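You operate a simulated robot arm through the tools that you are given. There is no shell and no other tool.

The job below is to be done with a simulated robot arm. You get a single attempt, and the scene is never put back.

Task
Pack the game into the give carton, fold both flaps and tape them.
Fine: the game is the box on the table; it stands upright in the carton; press the tape strip down across both flaps. Set down upright: what you pick out.

The check looks at the end state, three seconds after you hand in, the way a careful person would. Anything else that was tipped, shoved, dropped, spilled or broken makes it a failure. Flat cloth is picked up by pressing the open fingertips on it (5 to 10 N) and closing them slowly along it; thin cloth reads only 2 to 8 mm in the jaws.

Robot
A 7-joint arm with a two-finger parallel gripper, fixed in place. Base frame: the origin is on the floor under the middle of its stand, x ahead of it, y to its left, z up. Readings come in m, rad, newtons and seconds.
With the tool pointing down near the work surface it reaches from about 0.32 to 0.78 m from the base axis. Its first joint turns from -2.897 to 2.897 rad. Payload 3.91 kg.
Tool frame: the origin (TCP) lies between the finger pads and is the grasp point; the fingertips stand 0.03 m ahead of it; z points along the fingers, y is the line along which they close. The gripper opens to 0.11 m. The fingers are 0.02 m wide and 0.01 m thick; the gripper's body (0.048 by 0.112 m) begins 0.055 m behind the TCP.
Orientation is that of the tool frame in the base frame, as [roll, pitch, yaw] about the fixed x, y, z axes, in that order (R = Rz(yaw) Ry(pitch) Rx(roll)). With the fingers straight down and closing along the base's y, the tool's x points along the base's -x, its y along +y and its z along -z.

Tools
- The arm moves only by the tool servo_tool. Its argument "commands" is a list of rows, each a list of 7 numbers: the shift along the tool's x, y, z in m, then the turn, a rotation vector about the tool's x, y, z in degrees, then the finger opening in m, from 0 to 0.11. In form: [[x, y, z, ax, ay, az, gripper], ...]. A call has 1 to 20 rows; each row is the pose to reach, as a shift and turn from the pose commanded when the call began, along the tool's axes at that moment. A row lasts 0.2 s, in which the tool goes at most 0.05 m and 0.15 rad; a call with a longer step from one row to the next is refused whole, and so is a gripper value outside its range. A pose out of reach is approached as far as the arm can. The call stops where the force on the tool passes 90 N (or 10 N more than at its start, if that is more) or the arm is blocked; 0.2 s more then pass. Each finger travels about 0.153 m/s and halts on what it meets, pressing with about 28 N; the grip force reading is that of the motor and also rises with nothing between the fingers. The clock runs only during rows and for 0.2 s after the last one: add rows that repeat a pose to give the fingers time. It gives the time, the measured TCP pose, the force on the tool (base axes), the opening and the grip force at its end, in the units of the frame above (readings bear some noise), with the torque about the TCP (base axes, N m) and any sound that the robot's microphone picked up.
- Cameras (640 x 400 px; columns grow to the right, rows downward): "scene" is fixed at [0.401, 0.6504, 1.6065]; the picture's right is [-0.98, 0.20, 0.00], its down [0.07, 0.36, -0.93] and it looks along [-0.19, -0.91, -0.37] (base axes); focal length 349 px, centre (320, 200). "wrist" rides on the gripper at [0.077, 0.007, -0.114] in the tool frame; the picture's right is [-0.09, 1.00, 0.00], its down [-0.80, -0.07, -0.59] and it looks along [-0.59, -0.05, 0.80] (tool axes); focal length 270 px, centre (320, 200). There is no depth. A picture from a camera that has moved, and an enlarged one, comes with that camera's place and axes in the base frame and with its lens.
- camera(camera): a new picture of that camera. The clock stands still meanwhile.
- move_column(by): slides the trunk up (or, below 0, down) by that many m; the arm rides with it, the base frame stays. It gives what a move gives, with no picture.
- close_up(camera, box): a new picture of the part [left, top, right, bottom] of that camera's present view, enlarged. The clock stands still meanwhile.
- finish_job(): hands the job in; it is judged then, once.

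Nothing tells you positions but the pictures and the camera data. Unless the task says otherwise, let go and move clear before handing in.

The tools are called after "Request:" by a JSON object that holds its "method" and its "body". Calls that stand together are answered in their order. servo_tool: Moves the arm, as the interface text tells. Its arguments: {"type":"object","properties":{"commands":{"type":"array"}},"required":["commands"]} The other tools are called the same way: move_column (by) moves the trunk up or down; camera (camera) takes a picture; close_up (camera, box) takes an enlarged picture of a part of a camera's view; finish_job () hands the job in.

At the start:

```text
time: 0.0
eef_pos: [-0.0106, -0.4298, 1.2544]
ee_rot: [-3.141, -0.001, 3.141]
wrist_force: [-0.5, 0.6, -0.7]
ft_torque: [-0.02, 0.01, 0.01]
width: 0.1099
grasp_force: 0.0
trunk travel left (down, up): [-0.575, 0.035]
```

scene: 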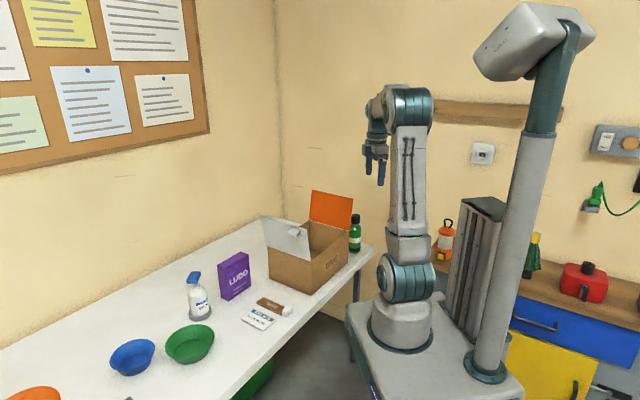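
wrist: 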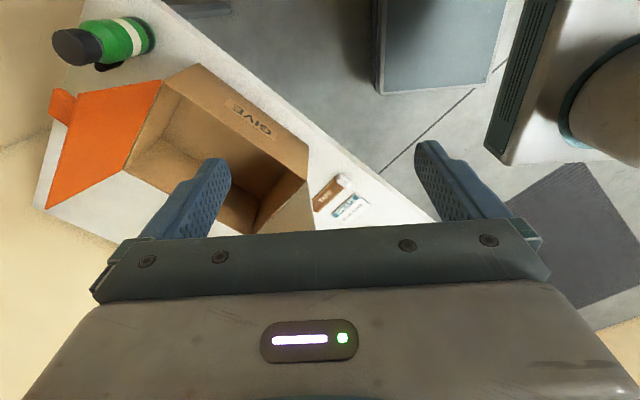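

I see a table with an open "GIVE" carton (one orange flap, one white flap), a purple LUDO box, a spray bottle, bowls, and a few small items that may include the tape strip. I'll look closer before moving.

Request:
{"method": "close_up", "body": {"camera": "scene", "box": [170, 170, 390, 350]}}

Request:
{"method": "close_up", "body": {"camera": "wrist", "box": [30, 0, 400, 230]}}

Request:
{"method": "close_up", "body": {"camera": "scene", "box": [230, 280, 310, 340]}}

```text
2.22 times, centred on (280, 260) of scene
camera zoom: at [0.401, 0.6504, 1.6065], right [-0.98, 0.2, 0.0], down [0.07, 0.36, -0.93], along [-0.19, -0.91, -0.37], focal length 776 px, centre (409, 67)
```

zoom: 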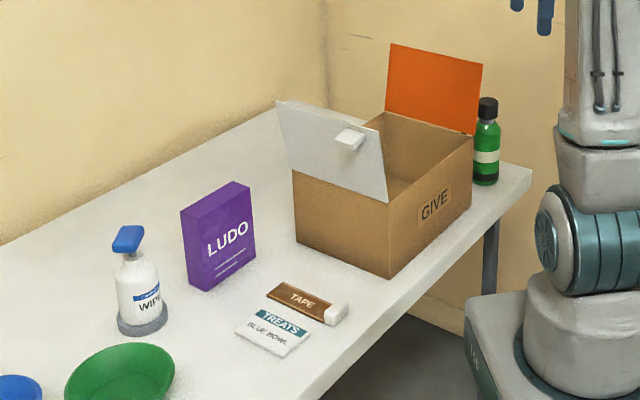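

```text
1.73 times, centred on (215, 115) of wrist
camera zoom: at [-0.0873, -0.4207, 1.3689], right [0.09, 1.0, 0.0], down [0.8, -0.07, 0.59], along [0.59, -0.05, -0.8], focal length 468 px, centre (502, 347)
```

zoom: 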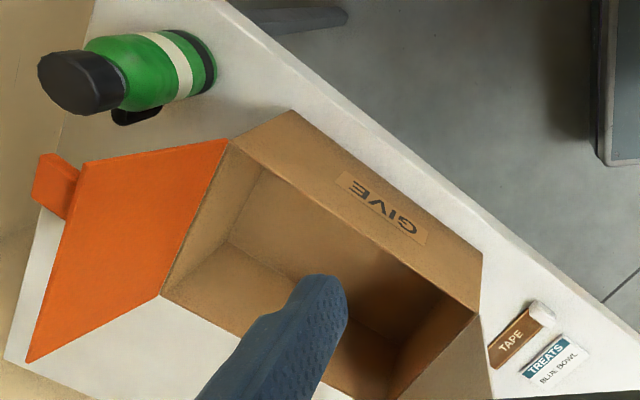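

```text
6.67 times, centred on (270, 310) of scene
camera zoom: at [0.401, 0.6504, 1.6065], right [-0.98, 0.2, 0.0], down [0.07, 0.36, -0.93], along [-0.19, -0.91, -0.37], focal length 2329 px, centre (653, -533)
```

zoom: 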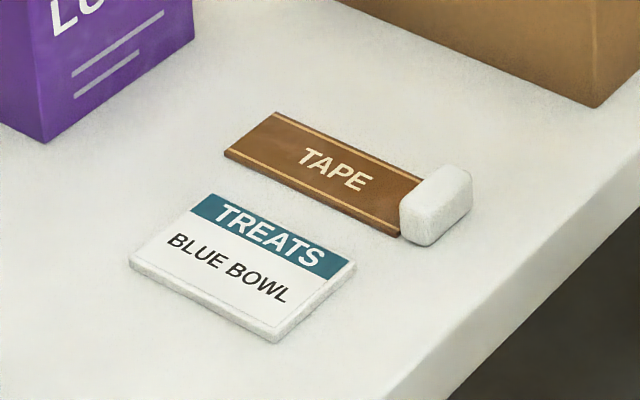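

The carton's long axis lies about 45° to the base axes. Its top rim is near z≈0.90 and the table near z≈0.755. I'll zoom in on the game, carton interior and other objects before planning.

Request:
{"method": "close_up", "body": {"camera": "scene", "box": [210, 240, 270, 310]}}

Request:
{"method": "close_up", "body": {"camera": "scene", "box": [255, 180, 375, 300]}}

Request:
{"method": "close_up", "body": {"camera": "scene", "box": [0, 260, 280, 400]}}

Request:
{"method": "close_up", "body": {"camera": "wrist", "box": [120, 60, 320, 240]}}

```text
5.71 times, centred on (240, 275) of scene
camera zoom: at [0.401, 0.6504, 1.6065], right [-0.98, 0.2, 0.0], down [0.07, 0.36, -0.93], along [-0.19, -0.91, -0.37], focal length 1996 px, centre (777, -229)
```

zoom: 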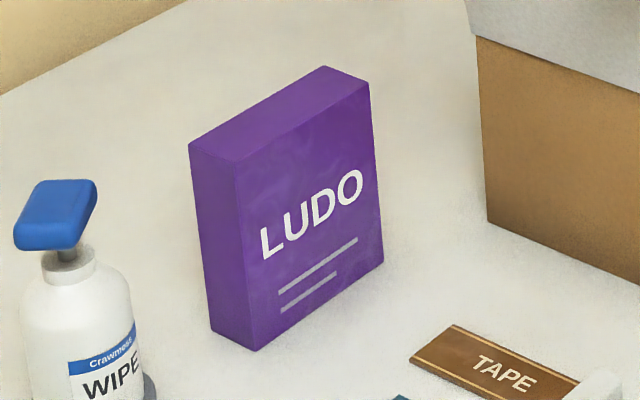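

```text
3.33 times, centred on (315, 240) of scene
camera zoom: at [0.401, 0.6504, 1.6065], right [-0.98, 0.2, 0.0], down [0.07, 0.36, -0.93], along [-0.19, -0.91, -0.37], focal length 1164 px, centre (337, 67)
```

zoom: 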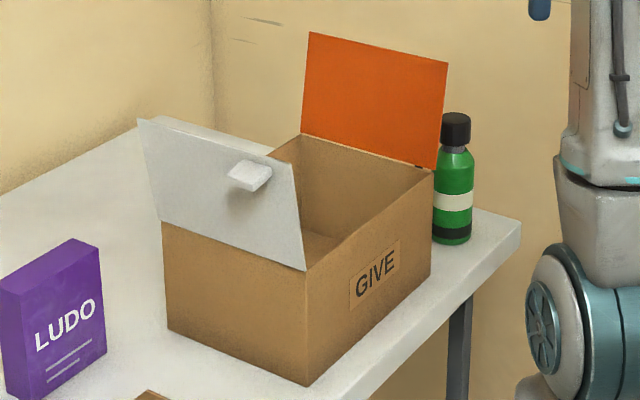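

```text
2.29 times, centred on (140, 330) of scene
camera zoom: at [0.401, 0.6504, 1.6065], right [-0.98, 0.2, 0.0], down [0.07, 0.36, -0.93], along [-0.19, -0.91, -0.37], focal length 798 px, centre (731, -97)
```

zoom: 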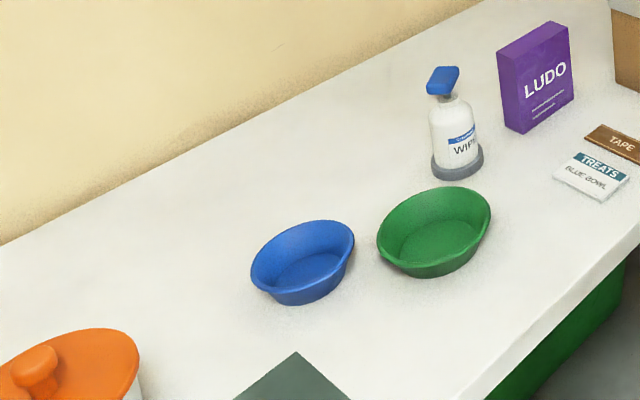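

```text
2.22 times, centred on (220, 150) of wrist
camera zoom: at [-0.0873, -0.4207, 1.3689], right [0.09, 1.0, 0.0], down [0.8, -0.07, 0.59], along [0.59, -0.05, -0.8], focal length 601 px, centre (542, 311)
```

zoom: 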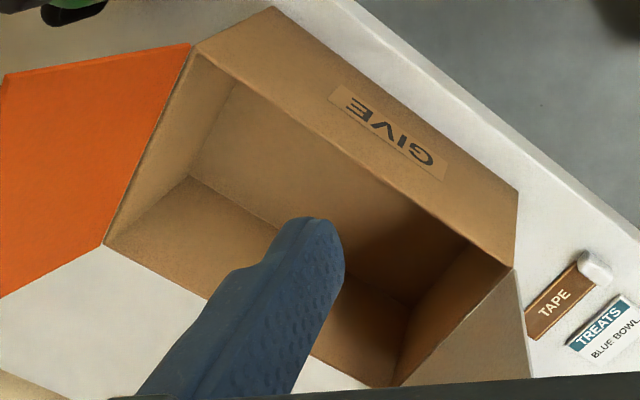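

The game is about 0.12 × 0.04 × 0.145 m and stands parallel to the carton's long axis, about 0.15 m past the white flap. The carton looks empty and both flaps lean slightly outward. I'll lower the trunk a bit, turn the wrist to the carton's heading and look closer.

Request:
{"method": "move_column", "body": {"by": -0.15}}

```text
time: 1.8
eef_pos: [-0.0114, -0.4298, 1.104]
ee_rot: [3.141, 0.001, 3.141]
wrist_force: [-0.8, -0.7, 0.3]
ft_torque: [0.02, -0.03, -0.03]
width: 0.1102
grasp_force: 0.1
trunk travel left (down, up): [-0.425, 0.185]
```

Request:
{"method": "servo_tool", "body": {"commands": [[-0.03, 0.004, -0.02, 0, 0, 5.6, 0.11], [-0.065, 0.008, -0.046, 0, 0, 11.2, 0.11], [-0.1, 0.012, -0.046, 0, 0, 16.8, 0.11], [-0.135, 0.016, -0.046, 0, 0, 22.4, 0.11], [-0.17, 0.02, -0.046, 0, 0, 28, 0.11], [-0.205, 0.024, -0.046, 0, 0, 33.6, 0.11], [-0.235, 0.027, -0.046, 0, 0, 39.2, 0.11], [-0.261, 0.03, -0.046, 0, 0, 45, 0.11], [-0.261, 0.03, -0.046, 0, 0, 45, 0.11]]}}

Request:
{"method": "camera", "body": {"camera": "wrist"}}

Request:
{"method": "camera", "body": {"camera": "scene"}}

```text
time: 3.8
eef_pos: [0.2511, -0.3984, 1.1455]
ee_rot: [-3.141, -0.001, 2.354]
wrist_force: [-0.6, -0.2, 0.6]
ft_torque: [-0.01, 0.0, 0.04]
width: 0.1099
grasp_force: 0.1
trunk travel left (down, up): [-0.425, 0.185]
```

```text
taken
camera wrist: at [0.2033, -0.3378, 1.2608], right [0.77, 0.64, 0.0], down [0.52, -0.62, 0.59], along [0.38, -0.46, -0.8], focal length 270 px, centre (320, 200)
```

wrist: 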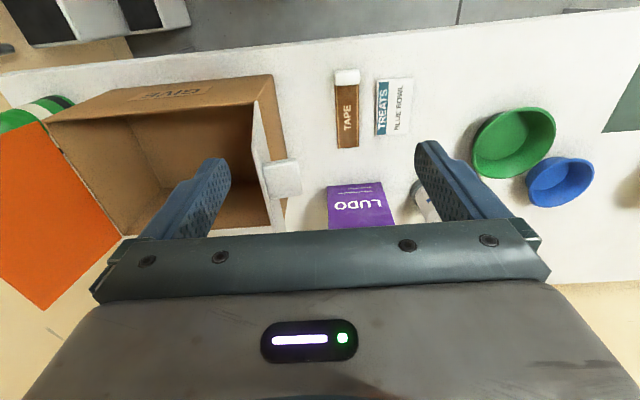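

```text
taken
```

scene: 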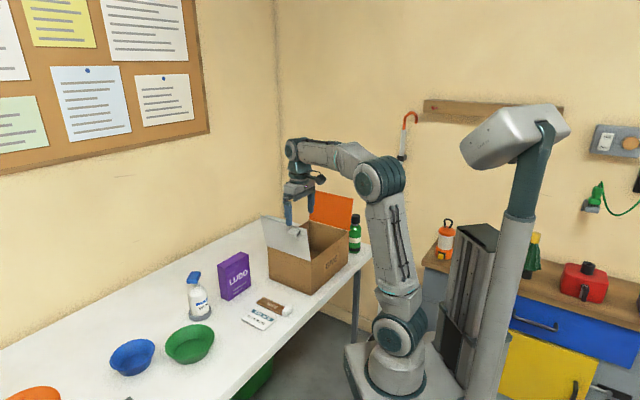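

Request:
{"method": "close_up", "body": {"camera": "wrist", "box": [310, 50, 450, 240]}}

Request:
{"method": "close_up", "body": {"camera": "wrist", "box": [0, 60, 320, 320]}}

```text
2.11 times, centred on (380, 145) of wrist
camera zoom: at [0.2033, -0.3378, 1.2608], right [0.77, 0.64, 0.0], down [0.52, -0.62, 0.59], along [0.38, -0.46, -0.8], focal length 569 px, centre (194, 316)
```

zoom: 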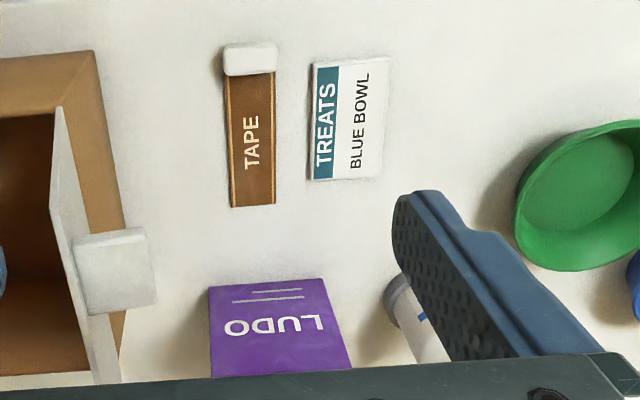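

```text
1.54 times, centred on (160, 190) of wrist
camera zoom: at [0.2033, -0.3378, 1.2608], right [0.77, 0.64, 0.0], down [0.52, -0.62, 0.59], along [0.38, -0.46, -0.8], focal length 416 px, centre (566, 215)
```

zoom: 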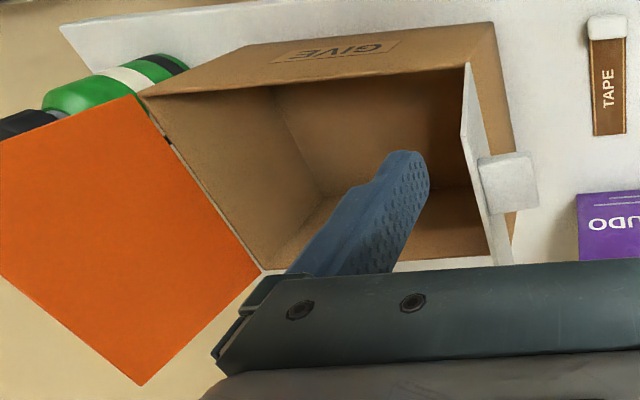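

Here's what I measured along the carton's axes. Carton: u from -0.477 to -0.188, v from 0.480 to 0.693, rim z≈0.91. Game: centred near u=-0.045, v=0.735, top z≈0.90. Next I'll go above the game with the jaws closing across its thin side.

Request:
{"method": "servo_tool", "body": {"commands": [[-0.02, 0.005, 0, 0, 0, -7.5, 0.11], [-0.045, 0.01, 0, 0, 0, -15, 0.11], [-0.07, 0.015, 0, 0, 0, -22.5, 0.11], [-0.095, 0.02, 0, 0, 0, -30, 0.11], [-0.12, 0.025, 0, 0, 0, -37.5, 0.11], [-0.145, 0.03, 0, 0, 0, -45, 0.11], [-0.17, 0.035, 0, 0, 0, -52.5, 0.11], [-0.195, 0.04, 0, 0, 0, -60, 0.11], [-0.22, 0.045, 0, 0, 0, -67.5, 0.11], [-0.24, 0.05, 0, 0, 0, -75, 0.11], [-0.26, 0.055, 0.02, 0, 0, -82.5, 0.11], [-0.276, 0.059, 0.045, 0, 0, -90, 0.11], [-0.276, 0.059, 0.065, 0, 0, -90, 0.11], [-0.276, 0.059, 0.065, 0, 0, -90, 0.11]]}}

Request:
{"method": "camera", "body": {"camera": "wrist"}}

Request:
{"method": "camera", "body": {"camera": "scene"}}

```text
time: 6.8
eef_pos: [0.4676, -0.5267, 1.0798]
ee_rot: [-3.141, -0.001, -2.355]
wrist_force: [-0.5, -0.3, 1.0]
ft_torque: [0.02, 0.0, -0.01]
width: 0.11
grasp_force: 0.0
out of reach, approached as far as the arm can: row 9, 10, 11, 12, 13, 14
trunk travel left (down, up): [-0.425, 0.185]
```

```text
taken
camera wrist: at [0.4084, -0.5753, 1.1946], right [-0.64, 0.77, 0.0], down [0.62, 0.52, 0.59], along [0.46, 0.38, -0.8], focal length 270 px, centre (320, 200)
```

wrist: 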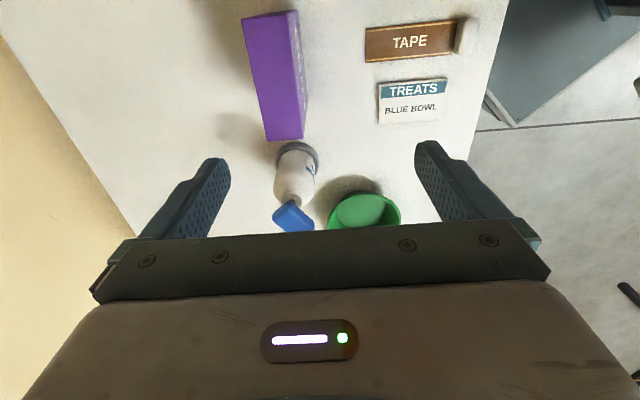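

```text
taken
```

scene: 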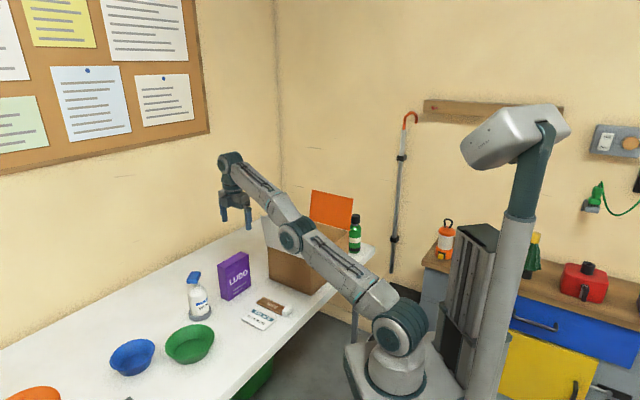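

The arm ran out of reach because the shoulder is too low for this height. I'll raise the trunk fully so the shoulder sits near wrist level, then descend on the game.

Request:
{"method": "move_column", "body": {"by": 0.185}}

```text
time: 8.8
eef_pos: [0.4672, -0.5275, 1.2654]
ee_rot: [3.141, 0.0, -2.357]
wrist_force: [0.0, -0.5, -0.2]
ft_torque: [-0.01, 0.04, -0.02]
width: 0.1099
grasp_force: 0.1
trunk travel left (down, up): [-0.61, 0.0]
```

Request:
{"method": "close_up", "body": {"camera": "wrist", "box": [220, 40, 380, 220]}}

Request:
{"method": "camera", "body": {"camera": "scene"}}

```text
2.22 times, centred on (300, 130) of wrist
camera zoom: at [0.409, -0.5756, 1.3791], right [-0.64, 0.77, 0.0], down [0.62, 0.52, 0.59], along [0.46, 0.38, -0.8], focal length 601 px, centre (364, 356)
```

zoom: 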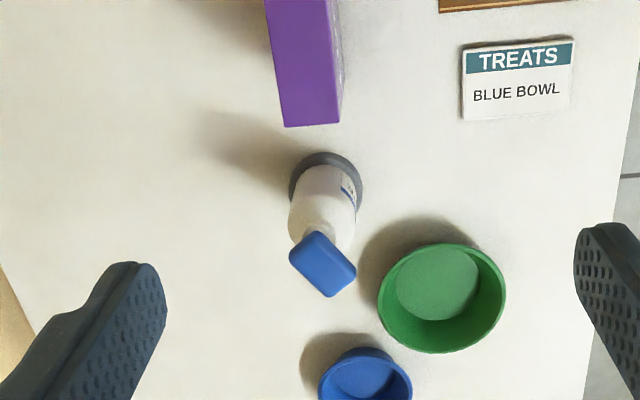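

```text
taken
```

scene: 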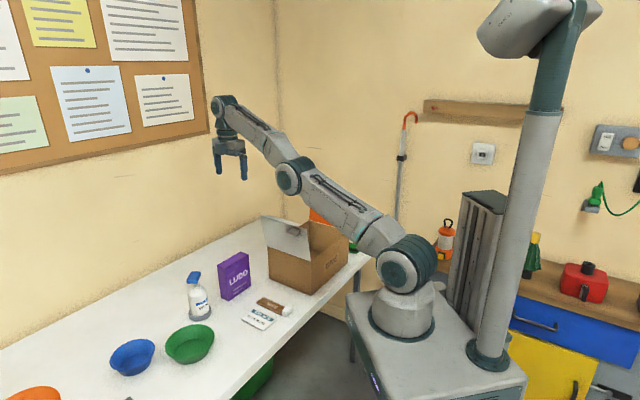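

The trunk is up and the game top sits about 0.04 m further out (v) than the tool. I'll move over it and lower to about 1.06 m to check the alignment.

Request:
{"method": "servo_tool", "body": {"commands": [[0.002, -0.01, 0.04, 0, 0, 0, 0.11], [0.002, -0.022, 0.08, 0, 0, 0, 0.11], [0.002, -0.033, 0.12, 0, 0, 0, 0.11], [0.002, -0.044, 0.16, 0, 0, 0, 0.11], [0.002, -0.044, 0.2, 0, 0, 0, 0.11], [0.002, -0.044, 0.2, 0, 0, 0, 0.11]]}}

Request:
{"method": "camera", "body": {"camera": "wrist"}}

```text
time: 10.2
eef_pos: [0.5042, -0.5703, 1.0648]
ee_rot: [3.142, -0.001, -2.357]
wrist_force: [-0.6, 0.4, 0.2]
ft_torque: [-0.01, 0.01, 0.01]
width: 0.1102
grasp_force: 0.1
out of reach, approached as far as the arm can: row 1, 2, 3, 4, 5, 6
trunk travel left (down, up): [-0.61, 0.0]
```

```text
taken
camera wrist: at [0.4464, -0.6189, 1.1793], right [-0.64, 0.77, 0.0], down [0.62, 0.52, 0.59], along [0.46, 0.38, -0.8], focal length 270 px, centre (320, 200)
```

wrist: 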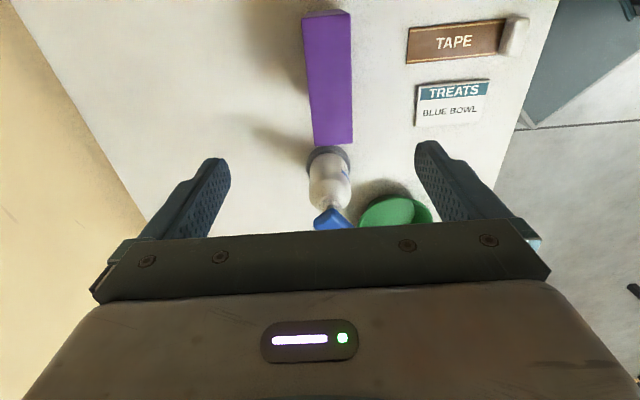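

Request:
{"method": "close_up", "body": {"camera": "wrist", "box": [220, 0, 440, 160]}}

```text
2.50 times, centred on (330, 80) of wrist
camera zoom: at [0.4464, -0.6189, 1.1793], right [-0.64, 0.77, 0.0], down [0.62, 0.52, 0.59], along [0.46, 0.38, -0.8], focal length 676 px, centre (295, 500)
```

zoom: 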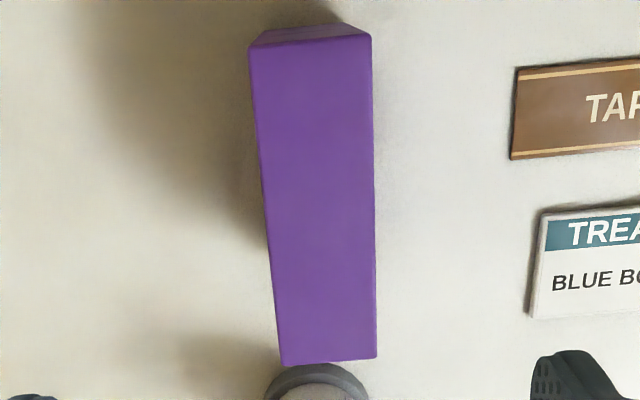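

Request:
{"method": "servo_tool", "body": {"commands": [[0.001, 0.0305, 0.02, 0, 0, 0, 0.11], [0.002, 0.0305, 0.05, 0, 0, 0, 0.11], [0.002, 0.0305, 0.06, 0, 0, 0, 0.11], [0.002, 0.0305, 0.06, 0, 0, 0, 0.11]]}}

Request:
{"method": "close_up", "body": {"camera": "wrist", "box": [160, 0, 480, 200]}}

```text
time: 11.2
eef_pos: [0.5029, -0.5789, 1.0119]
ee_rot: [3.138, 0.001, -2.356]
wrist_force: [0.0, 0.6, 0.0]
ft_torque: [0.0, 0.02, -0.01]
width: 0.11
grasp_force: 0.1
out of reach, approached as far as the arm can: row 1, 2, 3, 4
trunk travel left (down, up): [-0.61, 0.0]
```

```text
2.00 times, centred on (320, 100) of wrist
camera zoom: at [0.4443, -0.6276, 1.1276], right [-0.64, 0.77, 0.0], down [0.62, 0.52, 0.59], along [0.46, 0.38, -0.8], focal length 541 px, centre (320, 400)
```

zoom: 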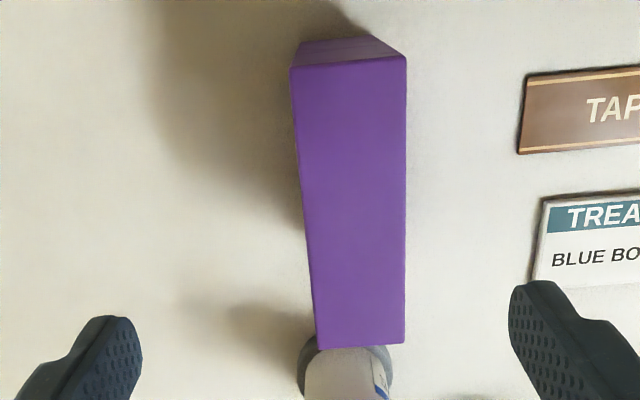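

The reading still says out of reach, which is probably the arm at full stretch or a stale command. I'll step back toward the robot at this safe height to see how it responds.

Request:
{"method": "servo_tool", "body": {"commands": [[0, 0.01, 0, 0, 0, 0, 0.11], [0, 0.02, 0, 0, 0, 0, 0.11], [0, 0.03, 0, 0, 0, 0, 0.11], [0, 0.03, 0, 0, 0, 0, 0.11]]}}

```text
time: 12.2
eef_pos: [0.4819, -0.5564, 1.0134]
ee_rot: [3.141, -0.001, -2.356]
wrist_force: [-1.0, 0.3, 0.4]
ft_torque: [-0.02, 0.03, 0.01]
width: 0.11
grasp_force: 0.0
out of reach, approached as far as the arm can: row 1, 2
trunk travel left (down, up): [-0.61, 0.0]
```

Request:
{"method": "servo_tool", "body": {"commands": [[-0.002, -0.007, 0.02, 0, 0, 0, 0.11], [-0.0047, -0.0143, 0.045, 0, 0, 0, 0.11], [-0.0047, -0.0143, 0.063, 0, 0, 0, 0.11], [-0.0047, -0.0143, 0.063, 0, 0, 0, 0.11]]}}

Request:
{"method": "close_up", "body": {"camera": "wrist", "box": [160, 0, 480, 200]}}

Request:
{"method": "camera", "body": {"camera": "scene"}}

```text
time: 13.2
eef_pos: [0.4957, -0.5635, 0.9501]
ee_rot: [-3.142, 0.001, -2.356]
wrist_force: [-0.4, 0.7, -0.4]
ft_torque: [-0.02, 0.0, -0.04]
width: 0.1101
grasp_force: 0.0
trunk travel left (down, up): [-0.61, 0.0]
```

```text
2.00 times, centred on (320, 100) of wrist
camera zoom: at [0.4372, -0.6113, 1.0648], right [-0.64, 0.77, 0.0], down [0.62, 0.52, 0.59], along [0.46, 0.38, -0.8], focal length 541 px, centre (320, 400)
```

zoom: 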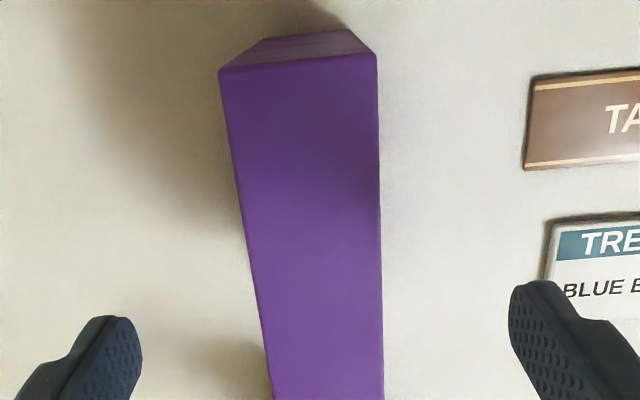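

```text
taken
```

scene: 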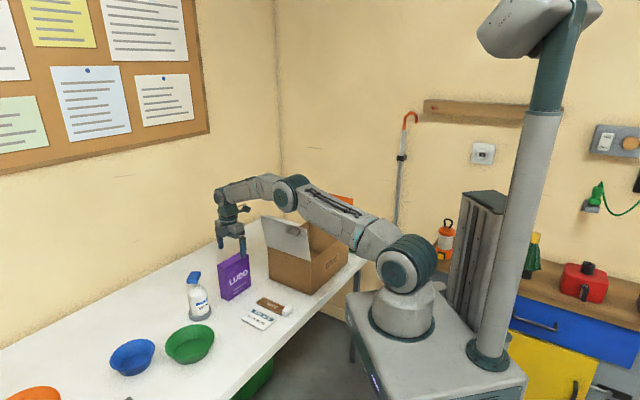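

Now the tool is centred over the game, whose top I put at z≈0.893. I'll descend to z≈0.86 and close on it.

Request:
{"method": "servo_tool", "body": {"commands": [[0.001, 0, 0.03, 0, 0, 0, 0.11], [0.002, 0, 0.06, 0, 0, 0, 0.11], [0.002, 0, 0.08, 0, 0, 0, 0.11], [0.002, 0, 0.09, 0, 0, 0, 0.11], [0.002, 0, 0.09, 0, 0, 0, 0.11]]}}

Request:
{"method": "close_up", "body": {"camera": "wrist", "box": [160, 0, 480, 220]}}

Request:
{"method": "close_up", "body": {"camera": "scene", "box": [170, 170, 370, 330]}}

```text
time: 14.4
eef_pos: [0.4951, -0.5627, 0.8603]
ee_rot: [-3.141, 0.001, -2.356]
wrist_force: [-0.9, 0.0, -0.2]
ft_torque: [0.0, -0.01, -0.01]
width: 0.1102
grasp_force: 0.1
trunk travel left (down, up): [-0.61, 0.0]
```

```text
1.82 times, centred on (320, 110) of wrist
camera zoom: at [0.4371, -0.6112, 0.9744], right [-0.64, 0.77, 0.0], down [0.62, 0.52, 0.59], along [0.46, 0.38, -0.8], focal length 491 px, centre (320, 364)
```

zoom: 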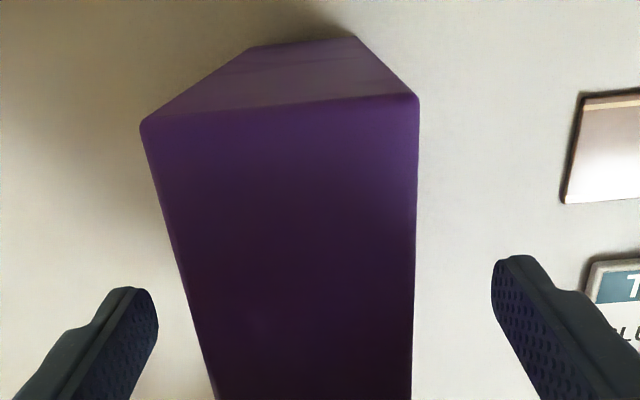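

```text
2.50 times, centred on (270, 250) of scene
camera zoom: at [0.401, 0.6504, 1.6065], right [-0.98, 0.2, 0.0], down [0.07, 0.36, -0.93], along [-0.19, -0.91, -0.37], focal length 873 px, centre (445, 75)
```

zoom: 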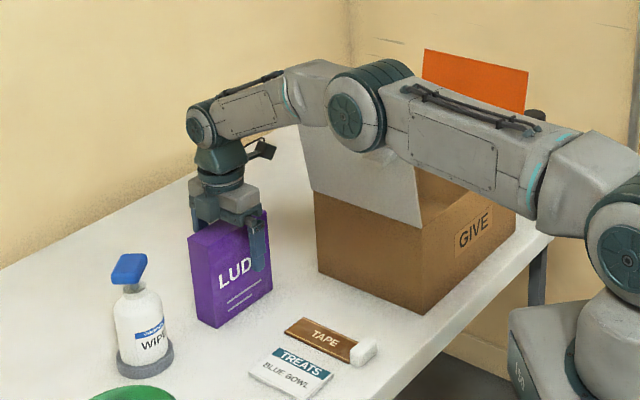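

The jaws straddle the game cleanly and are well centred. Closing the grip now.

Request:
{"method": "servo_tool", "body": {"commands": [[0, 0, 0, 0, 0, 0, 0.08], [0, 0, 0, 0, 0, 0, 0.055], [0, 0, 0, 0, 0, 0, 0.035], [0, 0, 0, 0, 0, 0, 0.03], [0, 0, 0, 0, 0, 0, 0.03]]}}

```text
time: 15.6
eef_pos: [0.4956, -0.563, 0.8596]
ee_rot: [-3.141, 0.0, -2.357]
wrist_force: [0.9, -0.7, -0.1]
ft_torque: [-0.07, -0.09, 0.0]
width: 0.045
grasp_force: 28.5
trunk travel left (down, up): [-0.61, 0.0]
```

Request:
{"method": "servo_tool", "body": {"commands": [[0, 0, -0.01, 0, 0, 0, 0.03], [0, 0, -0.03, 0, 0, 0, 0.03], [0, 0, -0.05, 0, 0, 0, 0.03], [0, 0, -0.05, 0, 0, 0, 0.03]]}}

Request:
{"method": "close_up", "body": {"camera": "scene", "box": [170, 170, 370, 330]}}

```text
time: 16.6
eef_pos: [0.4949, -0.5631, 0.9089]
ee_rot: [3.139, 0.0, -2.357]
wrist_force: [-0.8, 0.2, -3.2]
ft_torque: [0.0, 0.01, -0.01]
width: 0.045
grasp_force: 28.5
trunk travel left (down, up): [-0.61, 0.0]
```

```text
2.50 times, centred on (270, 250) of scene
camera zoom: at [0.401, 0.6504, 1.6065], right [-0.98, 0.2, 0.0], down [0.07, 0.36, -0.93], along [-0.19, -0.91, -0.37], focal length 873 px, centre (445, 75)
```

zoom: 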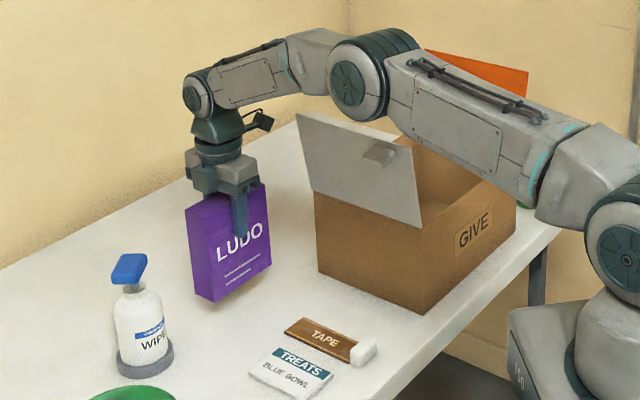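

Game is held at about 3 N. I'll raise it over the white flap's tip (about 1.05 m) while drawing slightly toward the robot to stay in reach.

Request:
{"method": "servo_tool", "body": {"commands": [[-0.008, 0.005, -0.04, 0, 0, 0, 0.03], [-0.016, 0.015, -0.08, 0, 0, 0, 0.03], [-0.018, 0.03, -0.12, 0, 0, 0, 0.03], [-0.018, 0.045, -0.16, 0, 0, 0, 0.03], [-0.018, 0.06, -0.2, 0, 0, 0, 0.03], [-0.018, 0.075, -0.24, 0, 0, 0, 0.03], [-0.018, 0.09, -0.275, 0, 0, 0, 0.03], [-0.018, 0.1, -0.29, 0, 0, 0, 0.03], [-0.018, 0.1, -0.29, 0, 0, 0, 0.03]]}}

Request:
{"method": "camera", "body": {"camera": "scene"}}

Request:
{"method": "camera", "body": {"camera": "wrist"}}

```text
time: 18.6
eef_pos: [0.4376, -0.4819, 1.1997]
ee_rot: [3.14, 0.0, -2.355]
wrist_force: [-0.5, 0.0, -3.2]
ft_torque: [0.04, 0.0, -0.01]
width: 0.045
grasp_force: 27.9
trunk travel left (down, up): [-0.61, 0.0]
```

```text
taken
```

scene: 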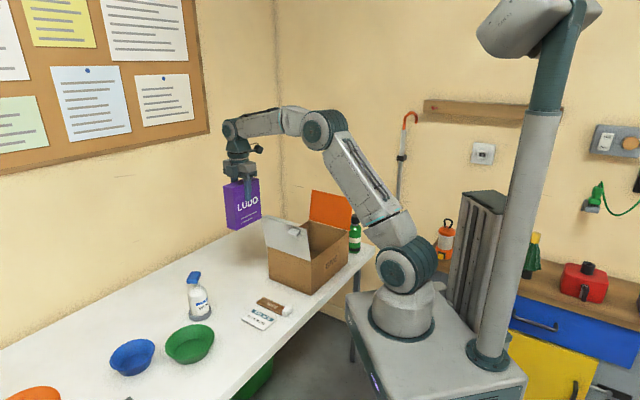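

```text
taken
camera wrist: at [0.3784, -0.5293, 1.3146], right [-0.64, 0.77, 0.0], down [0.62, 0.52, 0.59], along [0.46, 0.38, -0.8], focal length 270 px, centre (320, 200)
```

wrist: 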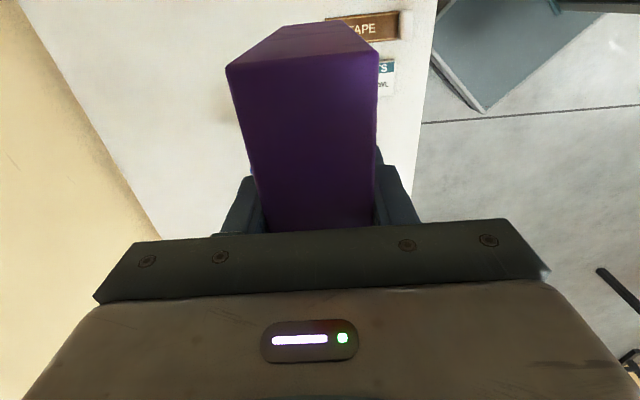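

Request:
{"method": "servo_tool", "body": {"commands": [[0.025, 0.01, -0.005, 0, 0, 0, 0.03], [0.065, 0.02, -0.005, 0, 0, 0, 0.03], [0.105, 0.03, -0.005, 0, 0, 0, 0.03], [0.145, 0.04, -0.005, 0, 0, 0, 0.03], [0.185, 0.05, -0.005, 0, 0, 0, 0.03], [0.225, 0.06, -0.005, 0, 0, 0, 0.03], [0.265, 0.063, -0.005, 0, 0, 0, 0.03], [0.302, 0.063, -0.005, 0, 0, 0, 0.03], [0.302, 0.063, -0.005, 0, 0, 0, 0.03]]}}

Request:
{"method": "camera", "body": {"camera": "scene"}}

Request:
{"method": "camera", "body": {"camera": "wrist"}}

```text
time: 20.6
eef_pos: [0.177, -0.6509, 1.2028]
ee_rot: [3.141, 0.0, -2.356]
wrist_force: [-0.7, 0.1, -3.7]
ft_torque: [0.0, 0.01, 0.0]
width: 0.0448
grasp_force: 28.2
trunk travel left (down, up): [-0.61, 0.0]
```

```text
taken
```

scene: 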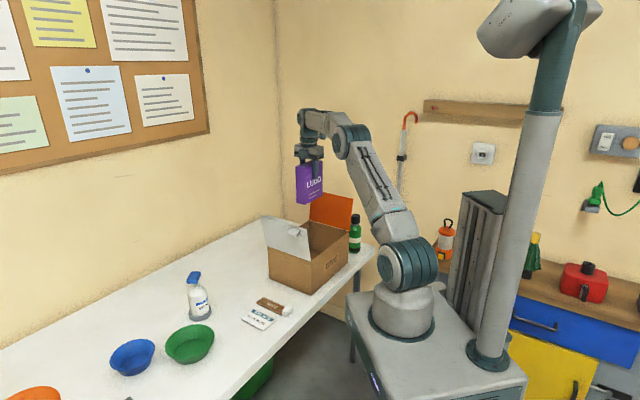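

```text
taken
camera wrist: at [0.1192, -0.6985, 1.3172], right [-0.64, 0.77, 0.0], down [0.62, 0.52, 0.59], along [0.46, 0.38, -0.8], focal length 270 px, centre (320, 200)
```

wrist: 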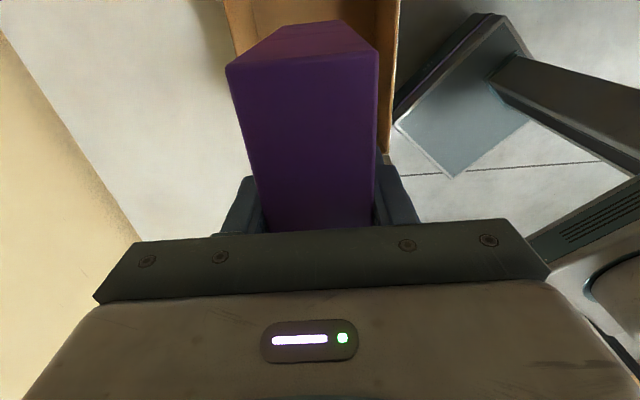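

Request:
{"method": "close_up", "body": {"camera": "wrist", "box": [200, 0, 440, 160]}}

Request:
{"method": "close_up", "body": {"camera": "scene", "box": [250, 130, 370, 300]}}

```text
2.50 times, centred on (320, 80) of wrist
camera zoom: at [0.1192, -0.6985, 1.3172], right [-0.64, 0.77, 0.0], down [0.62, 0.52, 0.59], along [0.46, 0.38, -0.8], focal length 676 px, centre (320, 500)
```

zoom: 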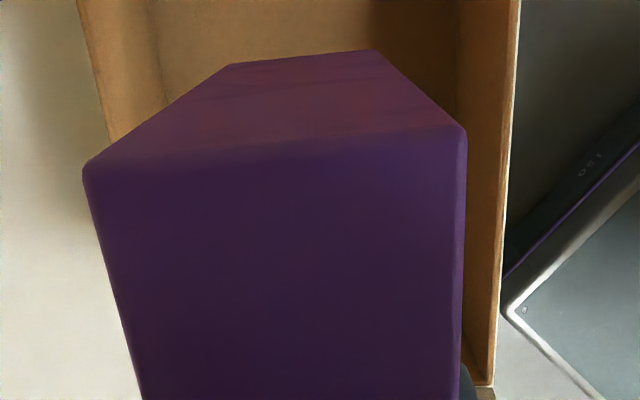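

```text
2.35 times, centred on (310, 215) of scene
camera zoom: at [0.401, 0.6504, 1.6065], right [-0.98, 0.2, 0.0], down [0.07, 0.36, -0.93], along [-0.19, -0.91, -0.37], focal length 822 px, centre (344, 165)
```

zoom: 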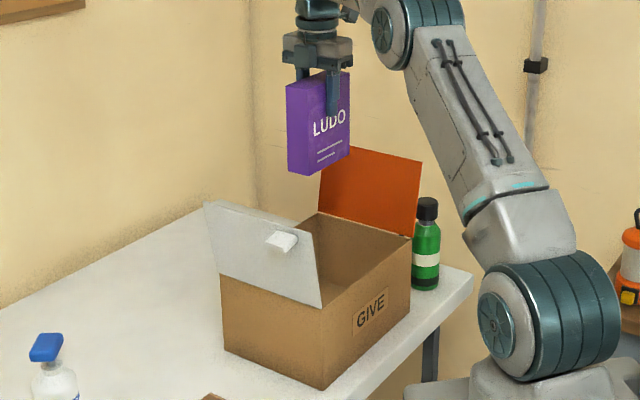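

The game is centred over the opening, with about 8 cm of slack lengthwise and more than 5 cm each side. Lowering into the carton, with a slow finish until the floor is felt.

Request:
{"method": "servo_tool", "body": {"commands": [[0, 0, 0.03, 0, 0, 0, 0.03], [-0.001, -0.001, 0.07, 0, 0, 0, 0.03], [-0.002, -0.002, 0.11, 0, 0, 0, 0.03], [-0.002, -0.002, 0.15, 0, 0, 0, 0.03], [-0.002, -0.002, 0.18, 0, 0, 0, 0.03], [-0.002, -0.002, 0.2, 0, 0, 0, 0.03], [-0.002, -0.002, 0.2, 0, 0, 0, 0.03]]}}

Request:
{"method": "camera", "body": {"camera": "scene"}}

Request:
{"method": "close_up", "body": {"camera": "wrist", "box": [160, 0, 480, 200]}}

```text
time: 22.2
eef_pos: [0.18, -0.6509, 1.0071]
ee_rot: [-3.141, 0.0, -2.356]
wrist_force: [0.0, 0.5, -3.8]
ft_torque: [0.01, -0.01, 0.02]
width: 0.0445
grasp_force: 27.9
trunk travel left (down, up): [-0.61, 0.0]
```

```text
taken
```

scene: 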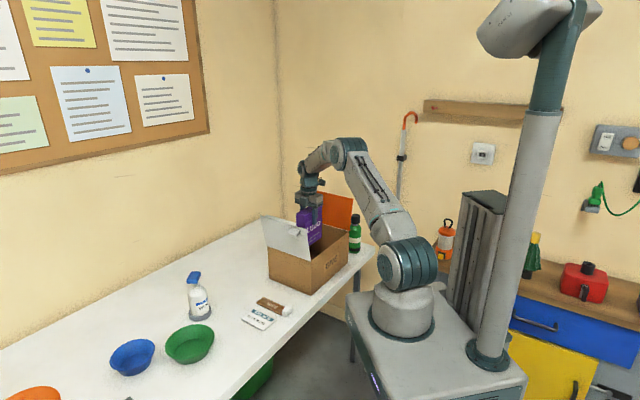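

```text
2.00 times, centred on (320, 100) of wrist
camera zoom: at [0.1217, -0.6986, 1.1219], right [-0.64, 0.77, 0.0], down [0.62, 0.52, 0.59], along [0.46, 0.38, -0.8], focal length 541 px, centre (320, 400)
```

zoom: 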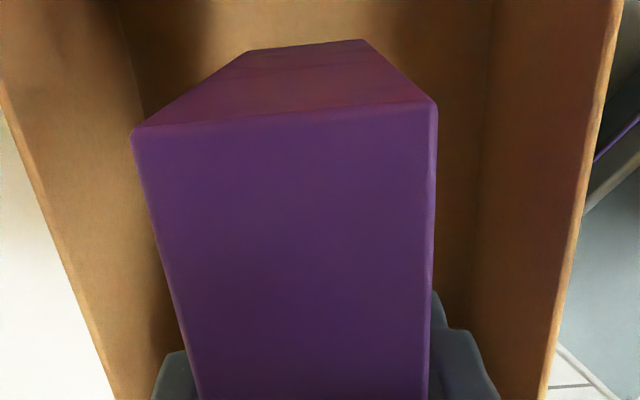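

Request:
{"method": "servo_tool", "body": {"commands": [[0, 0, 0.03, 0, 0, 0, 0.03], [0, 0, 0.06, 0, 0, 0, 0.03], [0, 0, 0.09, 0, 0, 0, 0.03], [0, 0, 0.11, 0, 0, 0, 0.03], [0, 0, 0.125, 0, 0, 0, 0.03], [0, 0, 0.13, 0, 0, 0, 0.03], [0, 0, 0.13, 0, 0, 0, 0.03]]}}

```text
time: 23.8
eef_pos: [0.181, -0.6504, 0.8732]
ee_rot: [3.141, 0.0, -2.357]
wrist_force: [0.2, 0.1, -3.0]
ft_torque: [0.07, -0.02, -0.01]
width: 0.0447
grasp_force: 27.7
trunk travel left (down, up): [-0.61, 0.0]
```

Request:
{"method": "servo_tool", "body": {"commands": [[0, 0, 0.002, 0, 0, 0, 0.03], [0, 0, 0.004, 0, 0, 0, 0.03], [0, 0, 0.006, 0, 0, 0, 0.03], [0, 0, 0.006, 0, 0, 0, 0.03]]}}

Request:
{"method": "close_up", "body": {"camera": "scene", "box": [250, 170, 370, 300]}}

```text
time: 24.8
eef_pos: [0.1797, -0.6511, 0.8679]
ee_rot: [3.141, 0.0, -2.355]
wrist_force: [0.4, -0.3, -3.1]
ft_torque: [-0.03, 0.02, -0.02]
width: 0.0451
grasp_force: 28.1
trunk travel left (down, up): [-0.61, 0.0]
```

```text
3.08 times, centred on (310, 235) of scene
camera zoom: at [0.401, 0.6504, 1.6065], right [-0.98, 0.2, 0.0], down [0.07, 0.36, -0.93], along [-0.19, -0.91, -0.37], focal length 1075 px, centre (351, 92)
```

zoom: 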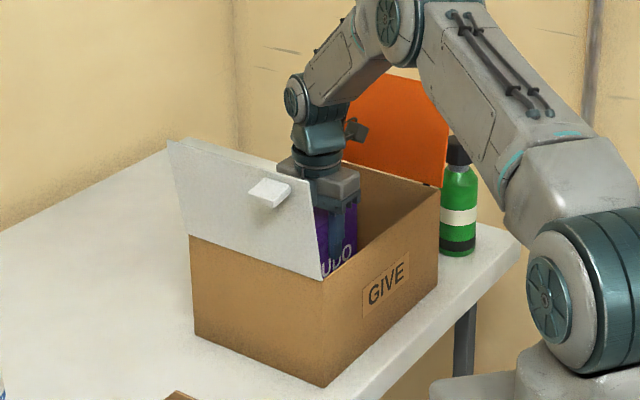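

Request:
{"method": "servo_tool", "body": {"commands": [[0, 0, 0.001, 0, 0, 0, 0.03], [0, 0, 0.002, 0, 0, 0, 0.03], [0, 0, 0.003, 0, 0, 0, 0.03], [0, 0, 0.003, 0, 0, 0, 0.03]]}}

```text
time: 25.8
eef_pos: [0.1791, -0.6508, 0.8673]
ee_rot: [-3.138, -0.002, -2.355]
wrist_force: [-1.4, -1.4, 16.1]
ft_torque: [0.77, -0.21, 0.0]
width: 0.0447
grasp_force: 28.2
trunk travel left (down, up): [-0.61, 0.0]
```

Floor contact felt (+16 N). I'll ease off about 1.5 mm and then open the jaws slowly.

Request:
{"method": "servo_tool", "body": {"commands": [[0, 0, -0.001, 0, 0, 0, 0.03], [0, 0, -0.0018, 0, 0, 0, 0.03], [0, 0, -0.0018, 0, 0, 0, 0.03]]}}

```text
time: 26.6
eef_pos: [0.1798, -0.6505, 0.867]
ee_rot: [-3.14, 0.0, -2.356]
wrist_force: [-1.0, -6.1, 14.5]
ft_torque: [-0.48, 0.28, 0.0]
width: 0.0452
grasp_force: 28.2
trunk travel left (down, up): [-0.61, 0.0]
```

Request:
{"method": "servo_tool", "body": {"commands": [[0, 0, -0.001, 0, 0, 0, 0.03], [0, 0, -0.0015, 0, 0, 0, 0.03], [0, 0, -0.0015, 0, 0, 0, 0.03]]}}

```text
time: 27.4
eef_pos: [0.1808, -0.6508, 0.8672]
ee_rot: [3.14, 0.002, -2.356]
wrist_force: [0.0, -2.8, 3.0]
ft_torque: [-0.73, 0.15, 0.11]
width: 0.0448
grasp_force: 28.3
trunk travel left (down, up): [-0.61, 0.0]
```

Request:
{"method": "servo_tool", "body": {"commands": [[0, 0, 0, 0, 0, 0, 0.046], [0, 0, 0, 0, 0, 0, 0.05], [0, 0, 0, 0, 0, 0, 0.06], [0, 0, 0, 0, 0, 0, 0.075], [0, 0, 0, 0, 0, 0, 0.09], [0, 0, 0, 0, 0, 0, 0.09]]}}

Request:
{"method": "close_up", "body": {"camera": "wrist", "box": [100, 0, 540, 240]}}

```text
time: 28.8
eef_pos: [0.1797, -0.6501, 0.8677]
ee_rot: [3.139, 0.001, -2.356]
wrist_force: [0.5, 0.6, -1.1]
ft_torque: [0.03, 0.01, -0.01]
width: 0.0902
grasp_force: 0.0
trunk travel left (down, up): [-0.61, 0.0]
```

```text
1.45 times, centred on (320, 120) of wrist
camera zoom: at [0.121, -0.6986, 0.9834], right [-0.64, 0.77, 0.0], down [0.62, 0.52, 0.59], along [0.46, 0.38, -0.8], focal length 393 px, centre (320, 316)
```

zoom: 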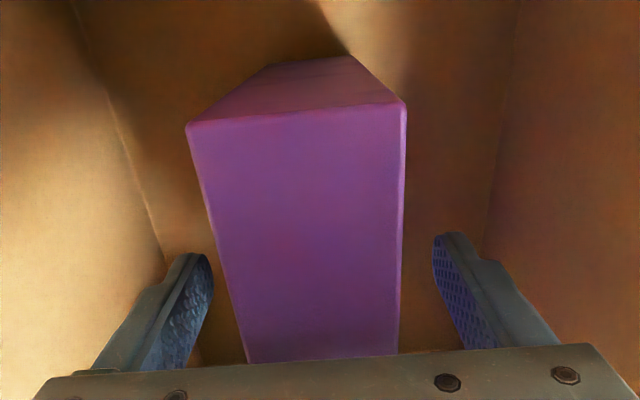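

The game is released and standing on the carton floor between the open fingers. Rising straight up to check.

Request:
{"method": "servo_tool", "body": {"commands": [[0, 0, -0.02, 0, 0, 0, 0.09], [0, 0, -0.05, 0, 0, 0, 0.09], [0, 0, -0.09, 0, 0, 0, 0.09], [0, 0, -0.13, 0, 0, 0, 0.09], [0, 0, -0.17, 0, 0, 0, 0.09], [0, 0, -0.21, 0, 0, 0, 0.09], [0, 0, -0.25, 0, 0, 0, 0.09], [0, 0, -0.28, 0, 0, 0, 0.09], [0, 0, -0.28, 0, 0, 0, 0.09]]}}

Request:
{"method": "camera", "body": {"camera": "wrist"}}

Request:
{"method": "close_up", "body": {"camera": "scene", "box": [230, 160, 390, 320]}}

```text
time: 30.8
eef_pos: [0.1779, -0.6504, 1.15]
ee_rot: [-3.141, -0.001, -2.357]
wrist_force: [-0.6, -0.7, -0.6]
ft_torque: [0.0, -0.01, -0.02]
width: 0.0899
grasp_force: 0.1
trunk travel left (down, up): [-0.61, 0.0]
```

```text
taken
camera wrist: at [0.1196, -0.6986, 1.265], right [-0.64, 0.77, 0.0], down [0.62, 0.52, 0.59], along [0.46, 0.38, -0.8], focal length 270 px, centre (320, 200)
```

wrist: 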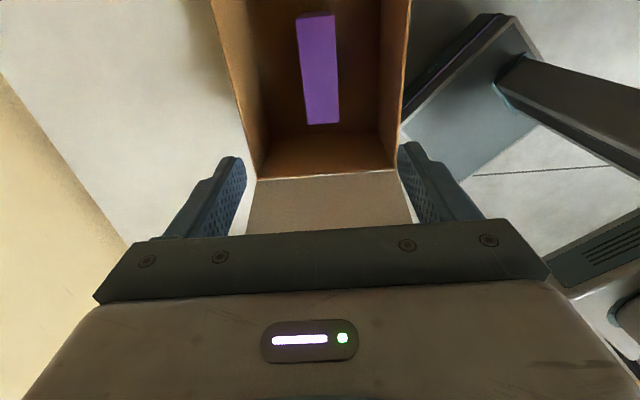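

```text
2.50 times, centred on (310, 240) of scene
camera zoom: at [0.401, 0.6504, 1.6065], right [-0.98, 0.2, 0.0], down [0.07, 0.36, -0.93], along [-0.19, -0.91, -0.37], focal length 873 px, centre (345, 100)
```

zoom: 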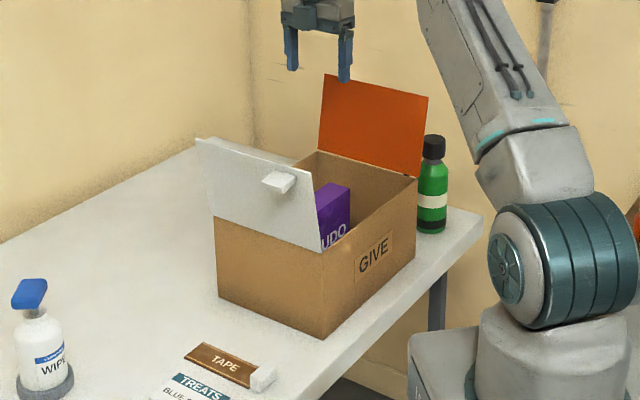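

The game stands centred in the carton. Next I'll close the jaws, go over the orange flap's tip near its robot-side edge and come down just outside it, clear above the green bottle.

Request:
{"method": "servo_tool", "body": {"commands": [[0.03, 0.015, 0.005, 0, 0, 0, 0.06], [0.065, 0.03, 0.01, 0, 0, 0, 0.03], [0.1, 0.045, 0.02, 0, 0, 0, 0.0], [0.135, 0.06, 0.025, 0, 0, 0, 0.0], [0.17, 0.075, 0.03, 0, 0, 0, 0.0], [0.201, 0.086, 0.03, 0, 0, 0, 0.0], [0.201, 0.086, 0.03, 0, 0, 0, 0.0]]}}

Request:
{"method": "camera", "body": {"camera": "wrist"}}

Request:
{"method": "close_up", "body": {"camera": "scene", "box": [250, 130, 410, 290]}}

```text
time: 32.4
eef_pos: [-0.0133, -0.712, 1.1112]
ee_rot: [-3.141, 0.0, -2.356]
wrist_force: [-0.2, 0.2, -0.8]
ft_torque: [-0.02, 0.04, 0.0]
width: 0.0
grasp_force: 27.5
out of reach, approached as far as the arm can: row 5, 6, 7
trunk travel left (down, up): [-0.61, 0.0]
```

```text
taken
camera wrist: at [-0.0729, -0.7604, 1.2267], right [-0.64, 0.77, 0.0], down [0.62, 0.52, 0.59], along [0.46, 0.38, -0.8], focal length 270 px, centre (320, 200)
```

wrist: 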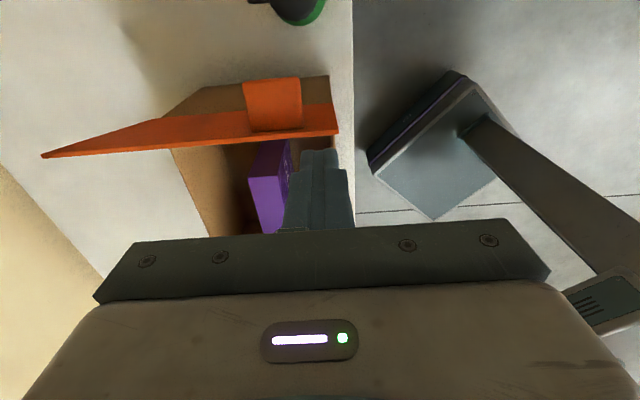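

```text
2.50 times, centred on (330, 210) of scene
camera zoom: at [0.401, 0.6504, 1.6065], right [-0.98, 0.2, 0.0], down [0.07, 0.36, -0.93], along [-0.19, -0.91, -0.37], focal length 873 px, centre (295, 175)
```

zoom: 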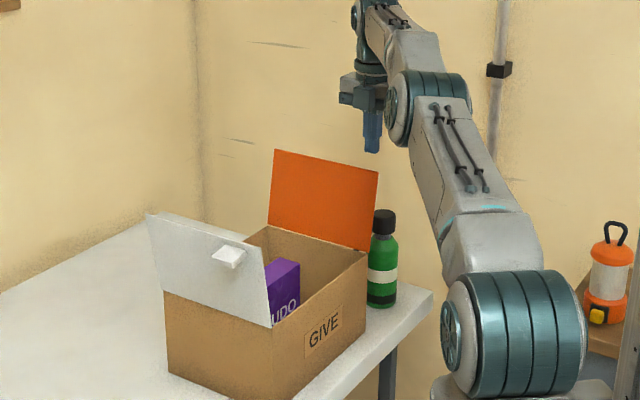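

The arm runs out of reach at this wrist yaw, so I'll back off and turn the wrist 90°. Then open jaws can straddle the orange flap, and the outer finger can push it without the arm stretching as far.

Request:
{"method": "servo_tool", "body": {"commands": [[-0.02, -0.005, -0.02, 0, 0, 0, 0.0], [-0.05, -0.01, -0.04, 0, 0, 7.5, 0.0], [-0.06, -0.01, -0.05, 0, 0, 15, 0.0], [-0.06, -0.01, -0.05, 0, 0, 22.5, 0.0], [-0.06, -0.01, -0.05, 0, 0, 30, 0.0], [-0.06, -0.01, -0.05, 0, 0, 37.5, 0.0], [-0.06, -0.01, -0.05, 0, 0, 45, 0.0], [-0.06, -0.01, -0.05, 0, 0, 52.5, 0.0], [-0.06, -0.01, -0.05, 0, 0, 60, 0.0], [-0.06, -0.01, -0.05, 0, 0, 67.5, 0.0], [-0.06, -0.01, -0.05, 0, 0, 75, 0.0], [-0.06, -0.01, -0.05, 0, 0, 82.5, 0.0], [-0.06, -0.01, -0.05, 0, 0, 90, 0.0], [-0.06, -0.01, -0.05, 0, 0, 90, 0.0]]}}

Request:
{"method": "camera", "body": {"camera": "wrist"}}

```text
time: 35.4
eef_pos: [0.0364, -0.6748, 1.1633]
ee_rot: [-3.141, -0.001, 2.353]
wrist_force: [-0.3, 0.3, 0.2]
ft_torque: [-0.02, 0.02, 0.02]
width: 0.0
grasp_force: 28.1
trunk travel left (down, up): [-0.61, 0.0]
```

```text
taken
camera wrist: at [-0.0118, -0.6136, 1.2781], right [0.77, 0.64, 0.0], down [0.52, -0.62, 0.59], along [0.38, -0.46, -0.8], focal length 270 px, centre (320, 200)
```

wrist: 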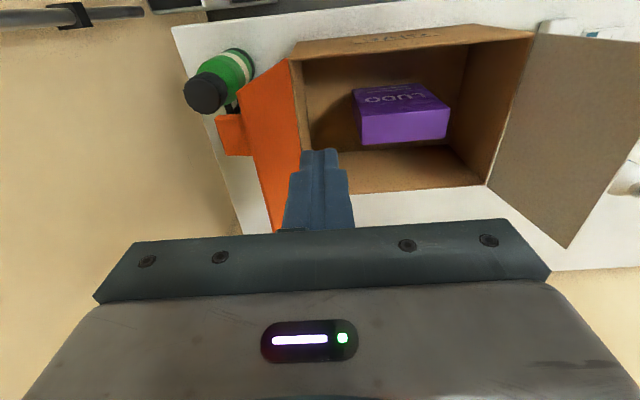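

Request:
{"method": "close_up", "body": {"camera": "wrist", "box": [160, 20, 400, 240]}}

Request:
{"method": "close_up", "body": {"camera": "wrist", "box": [400, 0, 640, 260]}}

```text
1.82 times, centred on (280, 130) of wrist
camera zoom: at [-0.0118, -0.6136, 1.2781], right [0.77, 0.64, 0.0], down [0.52, -0.62, 0.59], along [0.38, -0.46, -0.8], focal length 491 px, centre (393, 327)
```

zoom: 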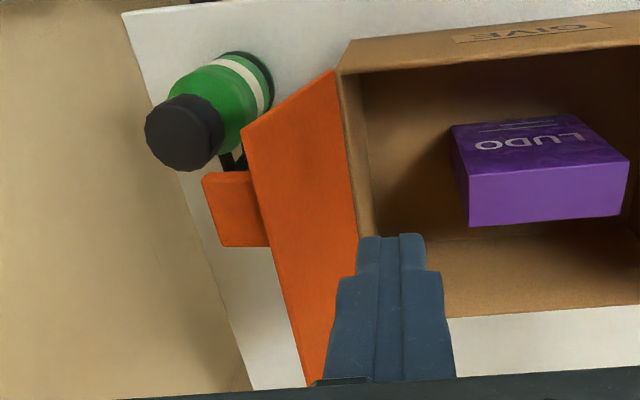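

```text
1.54 times, centred on (520, 130) of wrist
camera zoom: at [-0.0118, -0.6136, 1.2781], right [0.77, 0.64, 0.0], down [0.52, -0.62, 0.59], along [0.38, -0.46, -0.8], focal length 416 px, centre (12, 308)
```

zoom: 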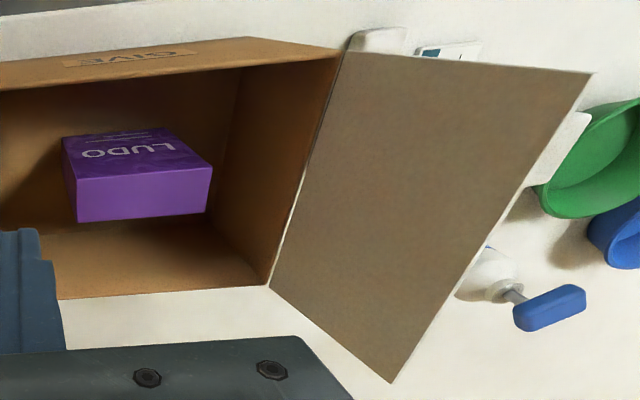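

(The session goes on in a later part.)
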